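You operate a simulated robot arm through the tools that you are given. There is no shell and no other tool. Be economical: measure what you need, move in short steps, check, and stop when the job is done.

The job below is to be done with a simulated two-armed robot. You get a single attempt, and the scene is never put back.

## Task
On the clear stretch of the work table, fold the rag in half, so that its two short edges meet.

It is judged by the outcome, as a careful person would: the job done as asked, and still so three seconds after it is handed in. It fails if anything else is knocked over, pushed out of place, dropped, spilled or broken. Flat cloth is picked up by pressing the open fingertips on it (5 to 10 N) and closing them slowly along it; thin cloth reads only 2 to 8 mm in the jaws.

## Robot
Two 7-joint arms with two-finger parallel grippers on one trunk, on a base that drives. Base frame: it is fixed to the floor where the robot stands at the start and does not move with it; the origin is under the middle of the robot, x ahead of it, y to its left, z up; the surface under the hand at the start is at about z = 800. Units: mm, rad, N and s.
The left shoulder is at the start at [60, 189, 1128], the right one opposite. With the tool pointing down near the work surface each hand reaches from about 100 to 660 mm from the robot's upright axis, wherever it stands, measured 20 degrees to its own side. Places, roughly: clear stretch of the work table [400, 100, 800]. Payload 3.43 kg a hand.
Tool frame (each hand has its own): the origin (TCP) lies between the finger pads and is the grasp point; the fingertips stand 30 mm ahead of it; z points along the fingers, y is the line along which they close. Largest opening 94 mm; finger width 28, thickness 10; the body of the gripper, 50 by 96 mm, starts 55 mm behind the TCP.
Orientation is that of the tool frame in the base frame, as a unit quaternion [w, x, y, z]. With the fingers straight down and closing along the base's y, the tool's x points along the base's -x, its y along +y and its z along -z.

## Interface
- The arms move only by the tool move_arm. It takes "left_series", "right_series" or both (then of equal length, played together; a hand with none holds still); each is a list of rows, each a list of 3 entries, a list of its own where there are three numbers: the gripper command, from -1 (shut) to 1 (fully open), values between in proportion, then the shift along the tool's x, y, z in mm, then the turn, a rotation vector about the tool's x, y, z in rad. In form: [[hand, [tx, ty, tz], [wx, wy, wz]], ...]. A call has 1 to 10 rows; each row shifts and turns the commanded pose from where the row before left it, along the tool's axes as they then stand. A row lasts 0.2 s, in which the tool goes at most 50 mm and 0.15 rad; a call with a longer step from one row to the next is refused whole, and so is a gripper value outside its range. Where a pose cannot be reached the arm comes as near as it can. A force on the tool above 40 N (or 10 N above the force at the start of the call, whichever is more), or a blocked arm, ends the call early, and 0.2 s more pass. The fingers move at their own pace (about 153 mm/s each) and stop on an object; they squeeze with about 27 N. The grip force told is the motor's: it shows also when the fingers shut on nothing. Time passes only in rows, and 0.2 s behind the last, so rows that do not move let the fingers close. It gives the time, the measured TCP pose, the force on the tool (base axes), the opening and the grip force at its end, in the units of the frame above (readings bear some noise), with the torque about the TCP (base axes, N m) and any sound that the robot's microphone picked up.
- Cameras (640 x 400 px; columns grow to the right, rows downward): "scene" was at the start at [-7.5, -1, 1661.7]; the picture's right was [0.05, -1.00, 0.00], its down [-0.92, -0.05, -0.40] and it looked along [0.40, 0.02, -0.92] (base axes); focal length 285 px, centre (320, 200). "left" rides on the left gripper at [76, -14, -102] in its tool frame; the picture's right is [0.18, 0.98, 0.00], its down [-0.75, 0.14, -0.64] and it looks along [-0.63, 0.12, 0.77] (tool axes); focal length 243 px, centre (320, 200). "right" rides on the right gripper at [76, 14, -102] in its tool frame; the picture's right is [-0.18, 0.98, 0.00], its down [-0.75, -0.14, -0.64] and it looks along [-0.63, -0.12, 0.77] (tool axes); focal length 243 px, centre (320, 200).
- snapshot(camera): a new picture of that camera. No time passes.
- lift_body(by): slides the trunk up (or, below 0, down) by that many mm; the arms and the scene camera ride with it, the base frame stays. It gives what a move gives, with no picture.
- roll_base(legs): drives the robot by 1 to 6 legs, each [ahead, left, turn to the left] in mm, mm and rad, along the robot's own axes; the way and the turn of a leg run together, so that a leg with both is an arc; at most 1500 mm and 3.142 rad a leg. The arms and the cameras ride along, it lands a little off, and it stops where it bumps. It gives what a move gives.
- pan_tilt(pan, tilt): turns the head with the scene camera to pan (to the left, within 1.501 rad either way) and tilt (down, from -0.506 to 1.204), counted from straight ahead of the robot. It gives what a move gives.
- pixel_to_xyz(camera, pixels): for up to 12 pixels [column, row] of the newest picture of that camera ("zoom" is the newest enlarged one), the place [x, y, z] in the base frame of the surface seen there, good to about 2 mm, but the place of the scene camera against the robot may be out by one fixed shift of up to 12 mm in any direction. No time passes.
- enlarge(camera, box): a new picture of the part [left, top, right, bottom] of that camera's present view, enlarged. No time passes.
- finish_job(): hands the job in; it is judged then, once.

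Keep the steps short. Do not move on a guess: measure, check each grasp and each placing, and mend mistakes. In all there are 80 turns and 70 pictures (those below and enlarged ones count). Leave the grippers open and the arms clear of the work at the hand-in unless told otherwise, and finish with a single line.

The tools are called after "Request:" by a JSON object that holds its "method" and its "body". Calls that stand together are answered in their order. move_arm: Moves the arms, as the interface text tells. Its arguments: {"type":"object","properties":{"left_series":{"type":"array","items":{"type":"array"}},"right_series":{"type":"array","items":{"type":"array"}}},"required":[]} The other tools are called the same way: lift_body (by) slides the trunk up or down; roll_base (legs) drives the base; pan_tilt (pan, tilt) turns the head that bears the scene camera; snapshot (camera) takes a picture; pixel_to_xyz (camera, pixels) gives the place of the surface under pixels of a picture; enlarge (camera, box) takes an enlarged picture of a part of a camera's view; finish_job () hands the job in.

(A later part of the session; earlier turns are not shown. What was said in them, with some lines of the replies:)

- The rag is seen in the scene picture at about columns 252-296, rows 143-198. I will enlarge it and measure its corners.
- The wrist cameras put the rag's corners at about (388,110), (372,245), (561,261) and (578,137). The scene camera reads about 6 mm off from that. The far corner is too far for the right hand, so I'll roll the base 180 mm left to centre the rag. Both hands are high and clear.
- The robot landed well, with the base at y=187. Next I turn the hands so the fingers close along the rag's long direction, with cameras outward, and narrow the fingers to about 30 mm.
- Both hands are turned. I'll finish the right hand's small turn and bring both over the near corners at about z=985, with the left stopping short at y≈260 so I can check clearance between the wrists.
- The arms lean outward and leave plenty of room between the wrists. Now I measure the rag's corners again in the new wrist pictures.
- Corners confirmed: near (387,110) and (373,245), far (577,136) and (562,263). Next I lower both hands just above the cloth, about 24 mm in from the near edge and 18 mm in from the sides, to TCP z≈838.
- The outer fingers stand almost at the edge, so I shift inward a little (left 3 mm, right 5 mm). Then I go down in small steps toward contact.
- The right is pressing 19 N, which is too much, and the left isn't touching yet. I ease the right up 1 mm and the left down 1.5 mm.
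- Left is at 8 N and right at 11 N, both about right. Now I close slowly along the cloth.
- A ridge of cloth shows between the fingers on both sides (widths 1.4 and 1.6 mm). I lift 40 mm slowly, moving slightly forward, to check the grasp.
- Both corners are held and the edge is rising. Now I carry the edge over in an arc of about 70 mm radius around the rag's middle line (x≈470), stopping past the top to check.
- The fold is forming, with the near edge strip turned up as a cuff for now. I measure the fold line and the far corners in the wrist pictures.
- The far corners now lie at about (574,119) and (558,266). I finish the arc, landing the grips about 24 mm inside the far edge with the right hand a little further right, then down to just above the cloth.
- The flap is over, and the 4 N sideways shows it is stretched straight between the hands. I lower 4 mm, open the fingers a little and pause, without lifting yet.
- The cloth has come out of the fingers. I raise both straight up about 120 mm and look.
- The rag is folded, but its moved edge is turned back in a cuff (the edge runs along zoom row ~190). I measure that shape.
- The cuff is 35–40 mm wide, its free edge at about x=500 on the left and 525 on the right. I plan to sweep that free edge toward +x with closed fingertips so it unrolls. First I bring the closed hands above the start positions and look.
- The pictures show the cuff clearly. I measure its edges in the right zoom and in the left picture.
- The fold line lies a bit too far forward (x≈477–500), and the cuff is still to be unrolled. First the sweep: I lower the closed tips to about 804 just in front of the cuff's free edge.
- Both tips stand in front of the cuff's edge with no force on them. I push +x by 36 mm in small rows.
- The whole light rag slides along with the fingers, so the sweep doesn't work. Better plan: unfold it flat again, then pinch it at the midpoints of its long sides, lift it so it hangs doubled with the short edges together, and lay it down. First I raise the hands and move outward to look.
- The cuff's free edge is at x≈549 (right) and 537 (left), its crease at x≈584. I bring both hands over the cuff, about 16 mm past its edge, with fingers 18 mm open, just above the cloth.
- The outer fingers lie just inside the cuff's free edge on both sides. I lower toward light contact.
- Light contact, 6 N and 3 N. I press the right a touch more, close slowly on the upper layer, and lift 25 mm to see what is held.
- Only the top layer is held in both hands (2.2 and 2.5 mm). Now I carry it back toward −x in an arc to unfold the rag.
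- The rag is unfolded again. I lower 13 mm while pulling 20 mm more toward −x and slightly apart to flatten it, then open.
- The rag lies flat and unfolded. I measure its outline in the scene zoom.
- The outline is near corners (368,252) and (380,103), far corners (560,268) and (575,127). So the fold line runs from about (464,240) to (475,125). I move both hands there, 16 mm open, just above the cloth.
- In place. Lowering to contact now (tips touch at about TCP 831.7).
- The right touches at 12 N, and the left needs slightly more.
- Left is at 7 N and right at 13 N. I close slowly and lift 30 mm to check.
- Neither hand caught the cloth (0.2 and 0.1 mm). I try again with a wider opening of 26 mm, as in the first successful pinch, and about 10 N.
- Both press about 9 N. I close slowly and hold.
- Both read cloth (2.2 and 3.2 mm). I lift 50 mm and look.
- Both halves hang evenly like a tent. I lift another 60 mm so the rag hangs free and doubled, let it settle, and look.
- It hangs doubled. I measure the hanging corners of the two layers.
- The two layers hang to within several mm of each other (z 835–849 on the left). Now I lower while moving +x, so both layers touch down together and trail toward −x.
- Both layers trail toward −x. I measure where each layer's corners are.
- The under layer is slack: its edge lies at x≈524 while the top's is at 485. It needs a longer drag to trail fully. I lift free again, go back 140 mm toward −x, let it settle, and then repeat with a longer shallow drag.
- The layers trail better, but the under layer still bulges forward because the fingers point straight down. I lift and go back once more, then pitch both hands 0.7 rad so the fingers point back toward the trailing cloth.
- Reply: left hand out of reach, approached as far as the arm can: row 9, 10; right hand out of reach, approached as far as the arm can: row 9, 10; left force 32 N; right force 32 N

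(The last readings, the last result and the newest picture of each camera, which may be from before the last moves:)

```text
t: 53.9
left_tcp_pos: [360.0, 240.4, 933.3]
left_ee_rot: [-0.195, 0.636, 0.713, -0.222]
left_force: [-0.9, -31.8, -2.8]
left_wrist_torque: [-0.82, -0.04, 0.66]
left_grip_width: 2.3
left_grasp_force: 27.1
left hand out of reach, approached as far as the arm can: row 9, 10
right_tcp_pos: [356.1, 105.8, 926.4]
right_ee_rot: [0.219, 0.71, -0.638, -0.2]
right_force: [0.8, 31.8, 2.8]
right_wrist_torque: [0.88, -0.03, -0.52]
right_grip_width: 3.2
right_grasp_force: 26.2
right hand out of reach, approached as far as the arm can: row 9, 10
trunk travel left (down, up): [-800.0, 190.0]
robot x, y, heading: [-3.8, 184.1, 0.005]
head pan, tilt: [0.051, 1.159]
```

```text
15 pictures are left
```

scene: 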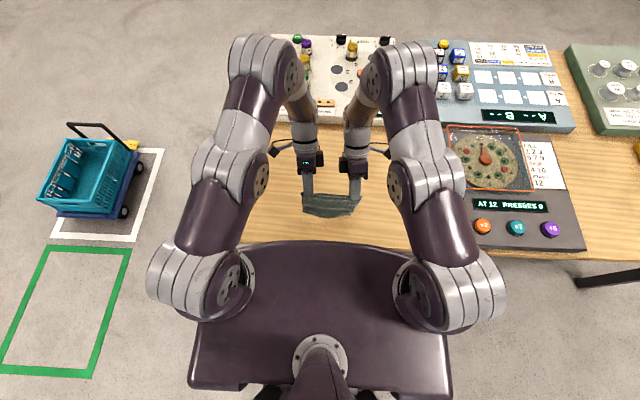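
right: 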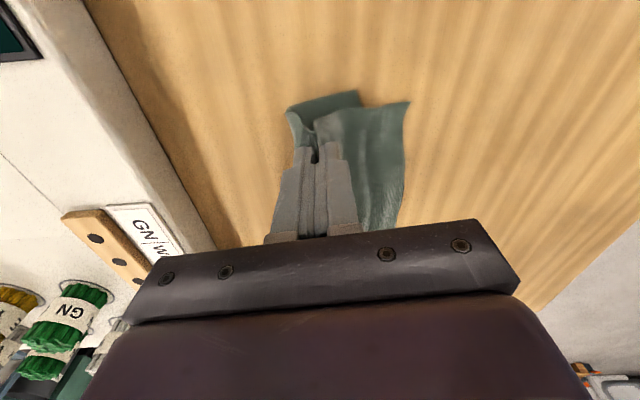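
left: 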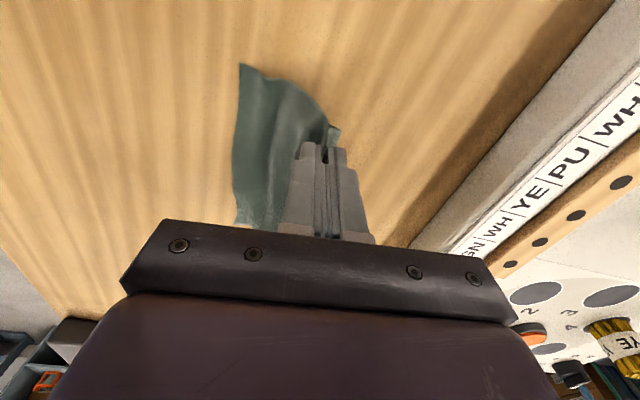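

The pose was too near the robot and the cloth is stretched (32 N). I ease off at once by moving both hands +x.

Request:
{"method": "move_arm", "body": {"left_series": [[-1, [0, 11.5, -9.7], [0, 0, 0]], [-1, [0, 11.5, -9.7], [0, 0, 0]], [-1, [0, 11.5, -9.7], [0, 0, 0]], [-1, [0, 11.5, -9.7], [0, 0, 0]]], "right_series": [[-1, [0, -11.5, -9.7], [0, 0, 0]], [-1, [0, -11.5, -9.7], [0, 0, 0]], [-1, [0, -11.5, -9.7], [0, 0, 0]], [-1, [0, -11.5, -9.7], [0, 0, 0]]]}}

```text
t: 54.9
left_tcp_pos: [354.6, 255.1, 918.4]
left_ee_rot: [-0.208, 0.632, 0.709, -0.233]
left_force: [-1.8, -36.1, -2.6]
left_wrist_torque: [-0.88, -0.04, 0.61]
left_grip_width: 1.9
left_grasp_force: 27.0
left hand out of reach, approached as far as the arm can: row 1, 2, 3, 4
right_tcp_pos: [350.3, 98.4, 913.6]
right_ee_rot: [0.231, 0.707, -0.635, -0.21]
right_force: [1.0, 37.1, 1.5]
right_wrist_torque: [0.96, 0.01, -0.67]
right_grip_width: 3.5
right_grasp_force: 27.1
right hand out of reach, approached as far as the arm can: row 1, 2, 3, 4
trunk travel left (down, up): [-800.0, 190.0]
robot x, y, heading: [-1.4, 180.9, 0.004]
head pan, tilt: [0.051, 1.159]
```

Worse, so the pitch itself is the limit. I take the pitch back out.

Request:
{"method": "move_arm", "body": {"left_series": [[-1, [0, 0, 0], [-0.14, 0, 0]], [-1, [0, 0, 0], [-0.14, 0, 0]], [-1, [0, 0, 0], [-0.14, 0, 0]], [-1, [0, 0, 0], [-0.07, 0, 0]], [-1, [0, 0, 0], [0, 0, 0]], [-1, [0, 0, 0], [0, 0, 0]]], "right_series": [[-1, [0, 0, 0], [0.14, 0, 0]], [-1, [0, 0, 0], [0.14, 0, 0]], [-1, [0, 0, 0], [0.14, 0, 0]], [-1, [0, 0, 0], [0.07, 0, 0]], [-1, [0, 0, 0], [0, 0, 0]], [-1, [0, 0, 0], [0, 0, 0]]]}}

Request:
{"method": "snapshot", "body": {"camera": "right"}}

```text
t: 56.3
left_tcp_pos: [354.7, 254.8, 919.8]
left_ee_rot: [-0.049, 0.666, 0.743, -0.054]
left_force: [-1.2, -29.7, 0.4]
left_wrist_torque: [-0.93, 0.09, 0.05]
left_grip_width: 2.0
left_grasp_force: 26.6
right_tcp_pos: [350.4, 98.4, 914.5]
right_ee_rot: [0.054, 0.743, -0.665, -0.048]
right_force: [1.1, 30.3, 0.7]
right_wrist_torque: [0.87, -0.05, -0.14]
right_grip_width: 3.6
right_grasp_force: 27.5
trunk travel left (down, up): [-800.0, 190.0]
robot x, y, heading: [0.8, 187.0, 0.006]
head pan, tilt: [0.051, 1.159]
```

```text
14 pictures are left
```

right: 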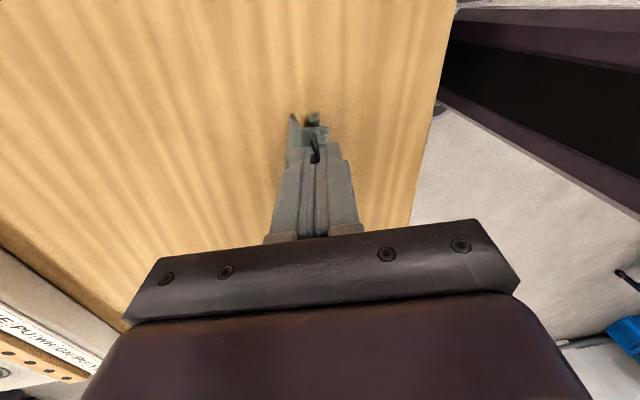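

The hands spread 40 mm, so the cloth is under tension. I bring them together, level them, and re-align the right hand in x.

Request:
{"method": "move_arm", "body": {"left_series": [[-1, [-6.3, 0, 0], [0, 0, 0]], [-1, [-6.3, 0, 0], [0, 0, 0]], [-1, [-6.3, 0, 0], [0, 0, 0]], [-1, [0, 10, -5], [0, 0, 0]], [-1, [0, 12, -5], [0, 0, 0]], [-1, [0, 12, -5], [0, 0, 0]], [-1, [0, 0, 0], [0, 0, 0]]], "right_series": [[-1, [-6.3, -4.7, -2.5], [0, 0, 0]], [-1, [-6.3, -4.7, -2.5], [0, 0, 0]], [-1, [-6.3, -4.7, -2.5], [0, 0, 0]], [-1, [0, -10, -5], [0, 0, 0]], [-1, [0, -12, -5], [0, 0, 0]], [-1, [0, -12, -5], [0, 0, 0]], [-1, [0, 0, 0], [0, 0, 0]]]}}

Request:
{"method": "enlarge", "body": {"camera": "scene", "box": [265, 130, 377, 220]}}

Request:
{"method": "enlarge", "body": {"camera": "left", "box": [200, 50, 440, 200]}}

```text
t: 57.9
left_tcp_pos: [392.2, 240.8, 927.3]
left_ee_rot: [-0.049, 0.665, 0.743, -0.054]
left_force: [-0.3, 0.2, -0.3]
left_wrist_torque: [0.05, 0.04, 0.01]
left_grip_width: 2.0
left_grasp_force: 27.1
right_tcp_pos: [397.7, 121.9, 927.7]
right_ee_rot: [0.055, 0.743, -0.666, -0.048]
right_force: [-0.1, 0.8, 0.3]
right_wrist_torque: [-0.05, -0.01, 0.0]
right_grip_width: 2.9
right_grasp_force: 27.5
trunk travel left (down, up): [-800.0, 190.0]
robot x, y, heading: [-2.0, 182.3, 0.005]
head pan, tilt: [0.051, 1.159]
```

```text
4.44 times, centred on (321, 175) of scene
```

zoom: 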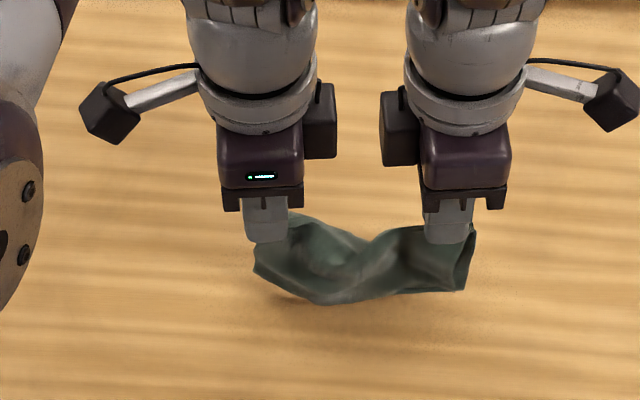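

```text
2.67 times, centred on (320, 125) of left
```

zoom: 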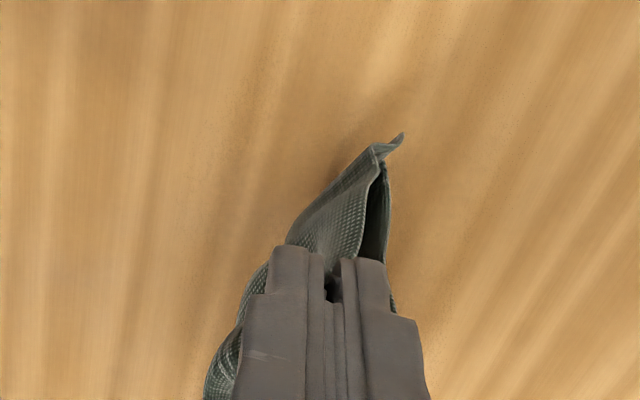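

The cloth slipped sideways in the fingers but is still held near its sides, now slack between. The arms can pitch the other way easily, so I'll lay it in the opposite direction. First I spread the hands 18 mm, lift, and carry it to x≈510.

Request:
{"method": "move_arm", "body": {"left_series": [[-1, [4.5, 14, -5], [0, 0, 0]], [-1, [4.5, 14, -5], [0, 0, 0]], [-1, [0, 14, -5], [0, 0, 0]], [-1, [0, 14, -5], [0, 0, 0]], [-1, [0, 14, -5], [0, 0, 0]], [-1, [0, 14, -5], [0, 0, 0]], [-1, [0, 14, -5], [0, 0, 0]], [-1, [0, 14, -5], [0, 0, 0]]], "right_series": [[-1, [4.5, -14, -5], [0, 0, 0]], [-1, [4.5, -14, -5], [0, 0, 0]], [-1, [0, -14.5, -5], [0, 0, 0]], [-1, [0, -14.5, -5], [0, 0, 0]], [-1, [0, -14.5, -5], [0, 0, 0]], [-1, [0, -14.5, -5], [0, 0, 0]], [-1, [0, -14.5, -5], [0, 0, 0]], [-1, [0, -14.5, -5], [0, 0, 0]]]}}

```text
t: 59.7
left_tcp_pos: [509.0, 261.7, 950.8]
left_ee_rot: [-0.049, 0.666, 0.743, -0.055]
left_force: [0.4, 0.2, -0.5]
left_wrist_torque: [-0.02, 0.02, -0.01]
left_grip_width: 2.0
left_grasp_force: 27.3
right_tcp_pos: [518.8, 126.2, 949.8]
right_ee_rot: [0.055, 0.743, -0.665, -0.049]
right_force: [0.0, 0.0, -0.2]
right_wrist_torque: [0.01, 0.01, -0.01]
right_grip_width: 2.8
right_grasp_force: 27.4
trunk travel left (down, up): [-800.0, 190.0]
robot x, y, heading: [1.2, 185.7, 0.001]
head pan, tilt: [0.051, 1.159]
```

No tension at 136 mm apart. I spread 4 mm more each, then start turning the pitch the other way.

Request:
{"method": "move_arm", "body": {"left_series": [[-1, [2, 0, 0], [-0.15, 0, 0]], [-1, [2, 0, 0], [-0.15, 0, 0]], [-1, [0, 0, 0], [-0.15, 0, 0]], [-1, [0, 0, 0], [0, 0, 0]]], "right_series": [[-1, [2, 0, 0], [0.15, 0, 0]], [-1, [2, 0, 0], [0.15, 0, 0]], [-1, [0, 0, 0], [0.15, 0, 0]], [-1, [0, 0, 0], [0, 0, 0]]]}}

Request:
{"method": "enlarge", "body": {"camera": "scene", "box": [265, 110, 377, 200]}}

```text
t: 60.7
left_tcp_pos: [507.7, 264.2, 951.2]
left_ee_rot: [0.101, 0.66, 0.736, 0.113]
left_force: [-0.4, 0.1, -0.2]
left_wrist_torque: [0.01, 0.06, 0.03]
left_grip_width: 1.6
left_grasp_force: 27.0
right_tcp_pos: [520.1, 122.2, 951.7]
right_ee_rot: [-0.112, 0.737, -0.659, 0.101]
right_force: [0.0, 0.4, -0.1]
right_wrist_torque: [0.0, 0.01, 0.0]
right_grip_width: 2.3
right_grasp_force: 26.8
trunk travel left (down, up): [-800.0, 190.0]
robot x, y, heading: [0.6, 184.4, -0.0]
head pan, tilt: [0.051, 1.159]
```

```text
4.44 times, centred on (321, 155) of scene
```

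zoom: 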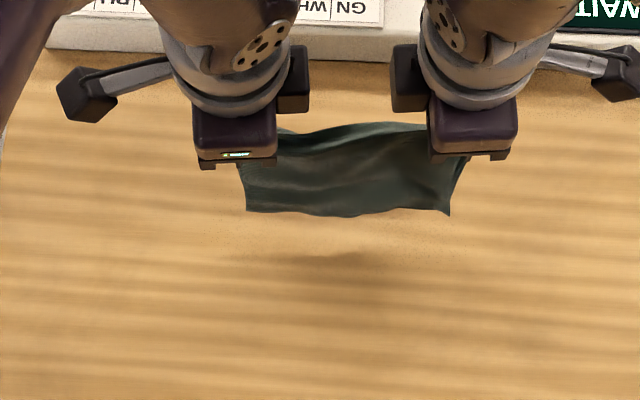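

It hangs doubled with only a small sag. I pitch 0.3 rad more while moving 40 mm forward, then check the pose.

Request:
{"method": "move_arm", "body": {"left_series": [[-1, [0, 19.1, 5.9], [-0.15, 0, 0]], [-1, [0, 18, 8.7], [-0.15, 0, 0]], [-1, [0, 0, 0], [0, 0, 0]], [-1, [0, 0, 0], [0, 0, 0]]], "right_series": [[-1, [0, -19.1, 5.9], [0.15, 0, 0]], [-1, [0, -18, 8.7], [0.15, 0, 0]], [-1, [0, 0, 0], [0, 0, 0]], [-1, [0, 0, 0], [0, 0, 0]]]}}

```text
t: 61.7
left_tcp_pos: [545.6, 269.8, 953.0]
left_ee_rot: [0.199, 0.637, 0.711, 0.222]
left_force: [0.3, -0.5, -0.1]
left_wrist_torque: [0.01, 0.0, 0.05]
left_grip_width: 1.8
left_grasp_force: 26.8
right_tcp_pos: [558.4, 129.3, 951.7]
right_ee_rot: [-0.223, 0.711, -0.637, 0.199]
right_force: [0.0, 0.2, -0.1]
right_wrist_torque: [0.0, 0.0, 0.01]
right_grip_width: 2.1
right_grasp_force: 26.8
trunk travel left (down, up): [-800.0, 190.0]
robot x, y, heading: [0.9, 186.6, -0.003]
head pan, tilt: [0.051, 1.159]
```

The pose was reached cleanly. Now I lower and drag toward −x so both layers trail toward +x along the fingers.

Request:
{"method": "move_arm", "body": {"left_series": [[-1, [0, -11.3, 16.5], [0, 0, 0]], [-1, [0, -6.8, 9.9], [0, 0, 0]], [-1, [0, -12.8, 0.95], [0, 0, 0]], [-1, [0, -15.8, -3.5], [0, 0, 0]], [-1, [0, -14.6, -5.2], [0, 0, 0]], [-1, [0, -14.6, -5.2], [0, 0, 0]], [-1, [0, -15.2, -4.4], [0, 0, 0]], [-1, [0, -14.9, -2.95], [0, 0, 0]], [-1, [0, -13.9, -1], [0, 0, 0]], [-1, [0, -14.4, -0.2], [0, 0, 0]]], "right_series": [[-1, [0, 11.3, 16.5], [0, 0, 0]], [-1, [0, 6.8, 9.9], [0, 0, 0]], [-1, [0, 12.8, 0.95], [0, 0, 0]], [-1, [0, 15.8, -3.5], [0, 0, 0]], [-1, [0, 14.6, -5.2], [0, 0, 0]], [-1, [0, 14.6, -5.2], [0, 0, 0]], [-1, [0, 15.2, -4.4], [0, 0, 0]], [-1, [0, 14.9, -2.95], [0, 0, 0]], [-1, [0, 13.9, -1], [0, 0, 0]], [-1, [0, 14.4, -0.2], [0, 0, 0]]]}}

Request:
{"method": "snapshot", "body": {"camera": "right"}}

Request:
{"method": "enlarge", "body": {"camera": "scene", "box": [265, 120, 377, 210]}}

```text
t: 63.9
left_tcp_pos: [440.6, 258.6, 872.7]
left_ee_rot: [0.199, 0.636, 0.712, 0.221]
left_force: [-0.7, -0.1, -0.5]
left_wrist_torque: [0.0, 0.0, 0.02]
left_grip_width: 1.9
left_grasp_force: 27.1
right_tcp_pos: [451.8, 116.0, 871.6]
right_ee_rot: [-0.222, 0.711, -0.637, 0.198]
right_force: [-0.8, 0.2, 0.0]
right_wrist_torque: [-0.01, 0.07, 0.02]
right_grip_width: 2.4
right_grasp_force: 27.2
trunk travel left (down, up): [-800.0, 190.0]
robot x, y, heading: [1.3, 184.6, 0.005]
head pan, tilt: [0.051, 1.159]
```

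```text
10 pictures are left
```

right: 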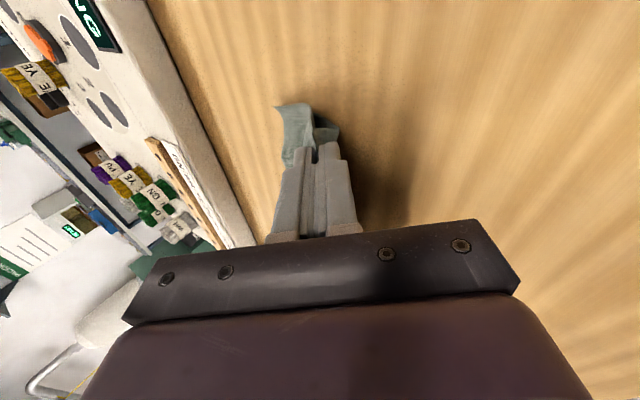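

```text
4.44 times, centred on (321, 165) of scene
```

zoom: 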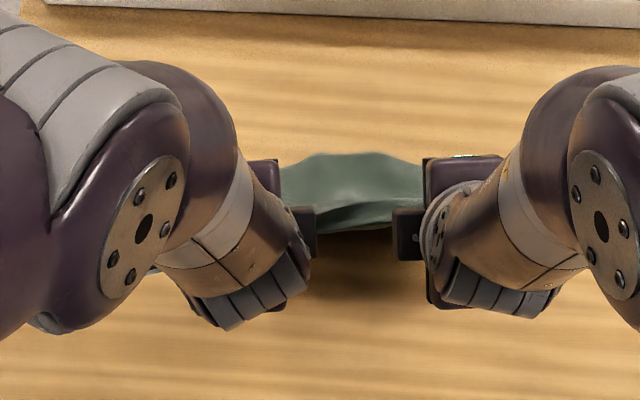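

Both layers trail toward +x. I continue the drag and lower the tips to just above the table.

Request:
{"method": "move_arm", "body": {"left_series": [[-1, [0, -11, -5.1], [0, 0, 0]], [-1, [0, -11, -5.1], [0, 0, 0]], [-1, [0, -11.1, -1.5], [0, 0, 0]], [-1, [0, -10.6, 1.3], [0, 0, 0]], [-1, [0, -10.3, 2.65], [0, 0, 0]], [-1, [0, -8.9, 2.4], [0, 0, 0]], [-1, [0, -6.1, 1.8], [0, 0, 0]], [-1, [0, -2.8, 0.5], [0, 0, 0]]], "right_series": [[-1, [0, 11, -5.1], [0, 0, 0]], [-1, [0, 11, -5.1], [0, 0, 0]], [-1, [0, 11.1, -1.5], [0, 0, 0]], [-1, [0, 10.6, 1.3], [0, 0, 0]], [-1, [0, 10.3, 2.65], [0, 0, 0]], [-1, [0, 8.9, 2.4], [0, 0, 0]], [-1, [0, 6.1, 1.8], [0, 0, 0]], [-1, [0, 2.8, 0.5], [0, 0, 0]]]}}

Request:
{"method": "enlarge", "body": {"camera": "right", "box": [160, 40, 480, 240]}}

Request:
{"method": "pixel_to_xyz", "body": {"camera": "zoom", "pixels": [[320, 200]]}}

Request:
{"method": "enlarge", "body": {"camera": "left", "box": [160, 40, 480, 240]}}

```text
t: 65.7
left_tcp_pos: [378.7, 249.3, 833.6]
left_ee_rot: [0.199, 0.637, 0.711, 0.222]
left_force: [0.0, 0.3, 0.8]
left_wrist_torque: [0.02, 0.03, -0.02]
left_grip_width: 2.1
left_grasp_force: 26.8
right_tcp_pos: [391.2, 107.9, 832.8]
right_ee_rot: [-0.222, 0.712, -0.637, 0.198]
right_force: [0.0, 0.6, 0.2]
right_wrist_torque: [0.02, 0.05, 0.02]
right_grip_width: 2.4
right_grasp_force: 27.2
trunk travel left (down, up): [-800.0, 190.0]
robot x, y, heading: [-2.3, 184.4, 0.003]
head pan, tilt: [0.051, 1.159]
```

```text
2.00 times, centred on (320, 140) of right
```

zoom: 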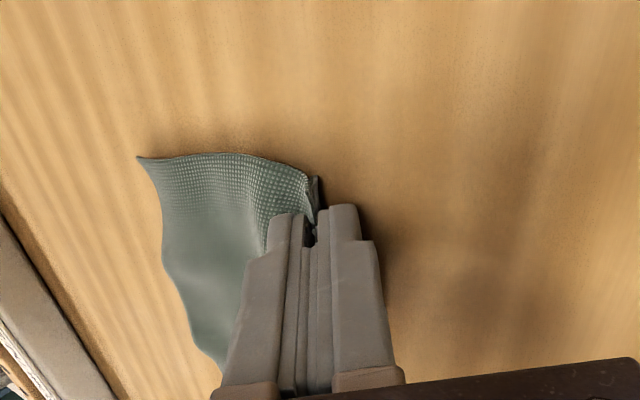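

```text
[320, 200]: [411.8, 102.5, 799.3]
```

```text
2.00 times, centred on (320, 140) of left
```

zoom: 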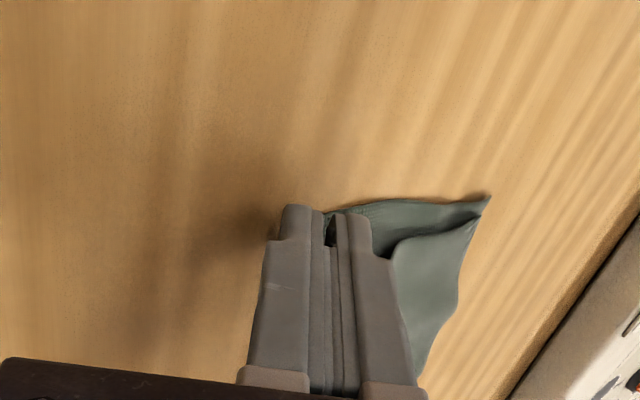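

The layers' corners nearly coincide on both sides. I open slightly, then withdraw the fingers along their own axis, back and up.

Request:
{"method": "move_arm", "body": {"left_series": [[-0.95, [0, 0, 0], [0, 0, 0]], [-0.85, [0, 1, -1], [0, 0, 0]], [-0.78, [0, 0, 0], [0, 0, 0]], [-0.75, [0, 0, 0], [0, 0, 0]], [-0.75, [0, 0, -5], [0, 0, 0]], [-0.75, [0, 0, -8], [0, 0, 0]], [-0.75, [0, 0, -15], [0, 0, 0]], [-0.7, [0, 0, -25], [0, 0, 0]], [-0.7, [0, 0, -35], [0, 0, 0]]], "right_series": [[-0.95, [0, 0, 0], [0, 0, 0]], [-0.85, [0, -1, -1], [0, 0, 0]], [-0.78, [0, 0, 0], [0, 0, 0]], [-0.75, [0, 0, 0], [0, 0, 0]], [-0.75, [0, 0, -5], [0, 0, 0]], [-0.75, [0, 0, -8], [0, 0, 0]], [-0.75, [0, 0, -15], [0, 0, 0]], [-0.7, [0, 0, -25], [0, 0, 0]], [-0.7, [0, 0, -35], [0, 0, 0]]]}}

Request:
{"method": "enlarge", "body": {"camera": "left", "box": [160, 0, 480, 200]}}

```text
t: 67.7
left_tcp_pos: [327.3, 248.2, 908.1]
left_ee_rot: [0.199, 0.637, 0.71, 0.223]
left_force: [-0.5, -0.5, 0.4]
left_wrist_torque: [0.03, -0.04, -0.01]
left_grip_width: 14.2
left_grasp_force: 0.1
right_tcp_pos: [339.9, 103.6, 910.3]
right_ee_rot: [-0.222, 0.711, -0.637, 0.2]
right_force: [-0.3, -0.1, 0.0]
right_wrist_torque: [-0.02, 0.0, 0.02]
right_grip_width: 14.3
right_grasp_force: 0.0
trunk travel left (down, up): [-800.0, 190.0]
robot x, y, heading: [0.2, 184.3, -0.005]
head pan, tilt: [0.051, 1.159]
```

```text
2.00 times, centred on (320, 100) of left
```

zoom: 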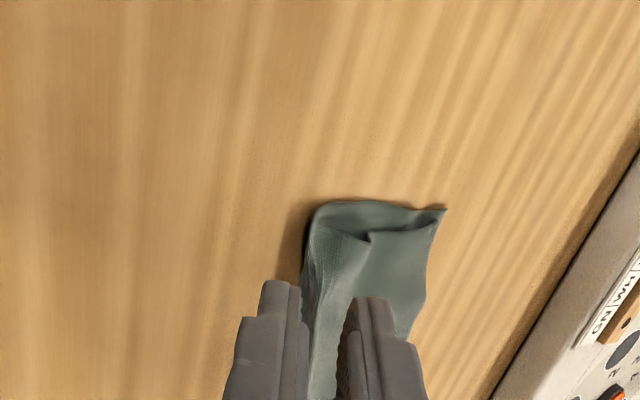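

Released, and the rag stays folded. I take both hands up and outward and open them, clear of the work, then look from above.

Request:
{"method": "move_arm", "body": {"left_series": [[-0.5, [10, 0, -30], [0, 0, 0]], [0, [25, 10, -20], [0.14, 0, 0]], [0.5, [30, 10, -10], [0.14, 0, 0]], [1, [35, 0, 0], [0.14, 0, 0]], [1, [35, 0, 0], [0.1, 0, 0]]], "right_series": [[-0.5, [10, 0, -30], [0, 0, 0]], [0, [25, -10, -20], [-0.14, 0, 0]], [0.5, [30, -10, -10], [-0.14, 0, 0]], [1, [35, 0, 0], [-0.14, 0, 0]], [1, [35, 0, 0], [-0.1, 0, 0]]]}}

Request:
{"method": "enlarge", "body": {"camera": "scene", "box": [275, 130, 371, 210]}}

```text
t: 68.9
left_tcp_pos: [300.9, 377.2, 966.2]
left_ee_rot: [0.026, 0.667, 0.744, 0.029]
left_force: [0.7, 0.6, -0.6]
left_wrist_torque: [0.02, 0.03, 0.0]
left_grip_width: 93.8
left_grasp_force: 0.1
right_tcp_pos: [342.8, -32.8, 963.3]
right_ee_rot: [-0.029, 0.744, -0.667, 0.025]
right_force: [1.2, -0.4, -0.5]
right_wrist_torque: [0.01, 0.04, 0.02]
right_grip_width: 94.2
right_grasp_force: 0.1
trunk travel left (down, up): [-800.0, 190.0]
robot x, y, heading: [0.9, 183.5, 0.0]
head pan, tilt: [0.051, 1.159]
```

```text
5.00 times, centred on (323, 170) of scene
```

zoom: 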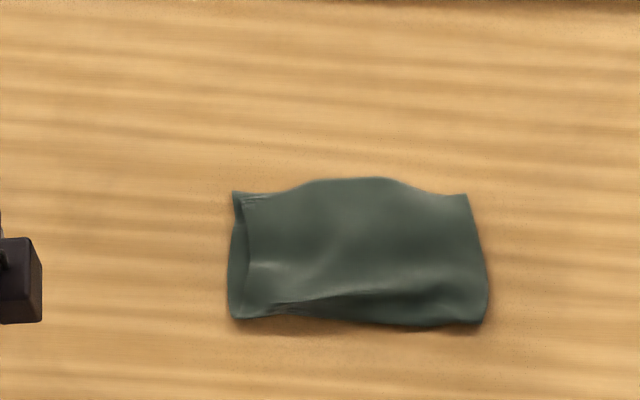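

The rag is neatly folded: the two short edges lie together along the far side (zoom row ~190) and the fold is along the near side. I measure to confirm.

Request:
{"method": "pixel_to_xyz", "body": {"camera": "zoom", "pixels": [[235, 194], [244, 208], [272, 194], [350, 181], [467, 197], [232, 316], [484, 321], [330, 318]]}}

Request:
{"method": "enlarge", "body": {"camera": "scene", "box": [303, 155, 351, 185]}}

```text
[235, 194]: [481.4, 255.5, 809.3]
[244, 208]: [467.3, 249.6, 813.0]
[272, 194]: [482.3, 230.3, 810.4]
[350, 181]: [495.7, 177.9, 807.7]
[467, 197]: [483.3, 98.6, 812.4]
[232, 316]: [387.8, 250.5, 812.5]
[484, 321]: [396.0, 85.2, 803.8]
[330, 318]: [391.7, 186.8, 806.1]
```

```text
13.33 times, centred on (327, 170) of scene
```

zoom: 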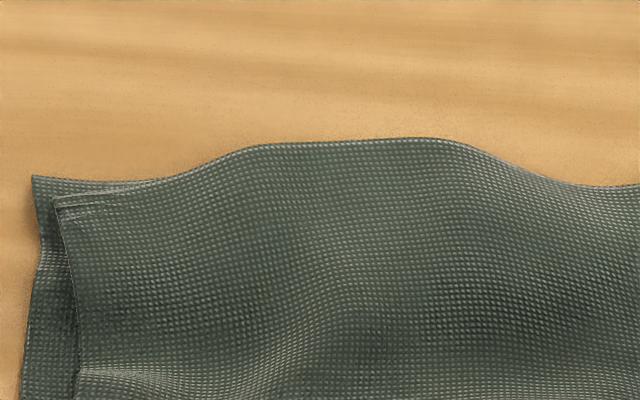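

The folded rag is about 95–104 mm deep, half of its ~195 mm length. At the left corners the edges are within about 5 mm of each other, and elsewhere the top layer hides the lower edge. The grippers are open and clear, so I hand in.

Request:
{"method": "finish_job", "body": {}}

```text
The job is handed in.
```

The rag is folded in half on the clear stretch of the table, with its short edges meeting to about 5 mm at the left corners (the top layer hides the rest), and both grippers are open and clear.
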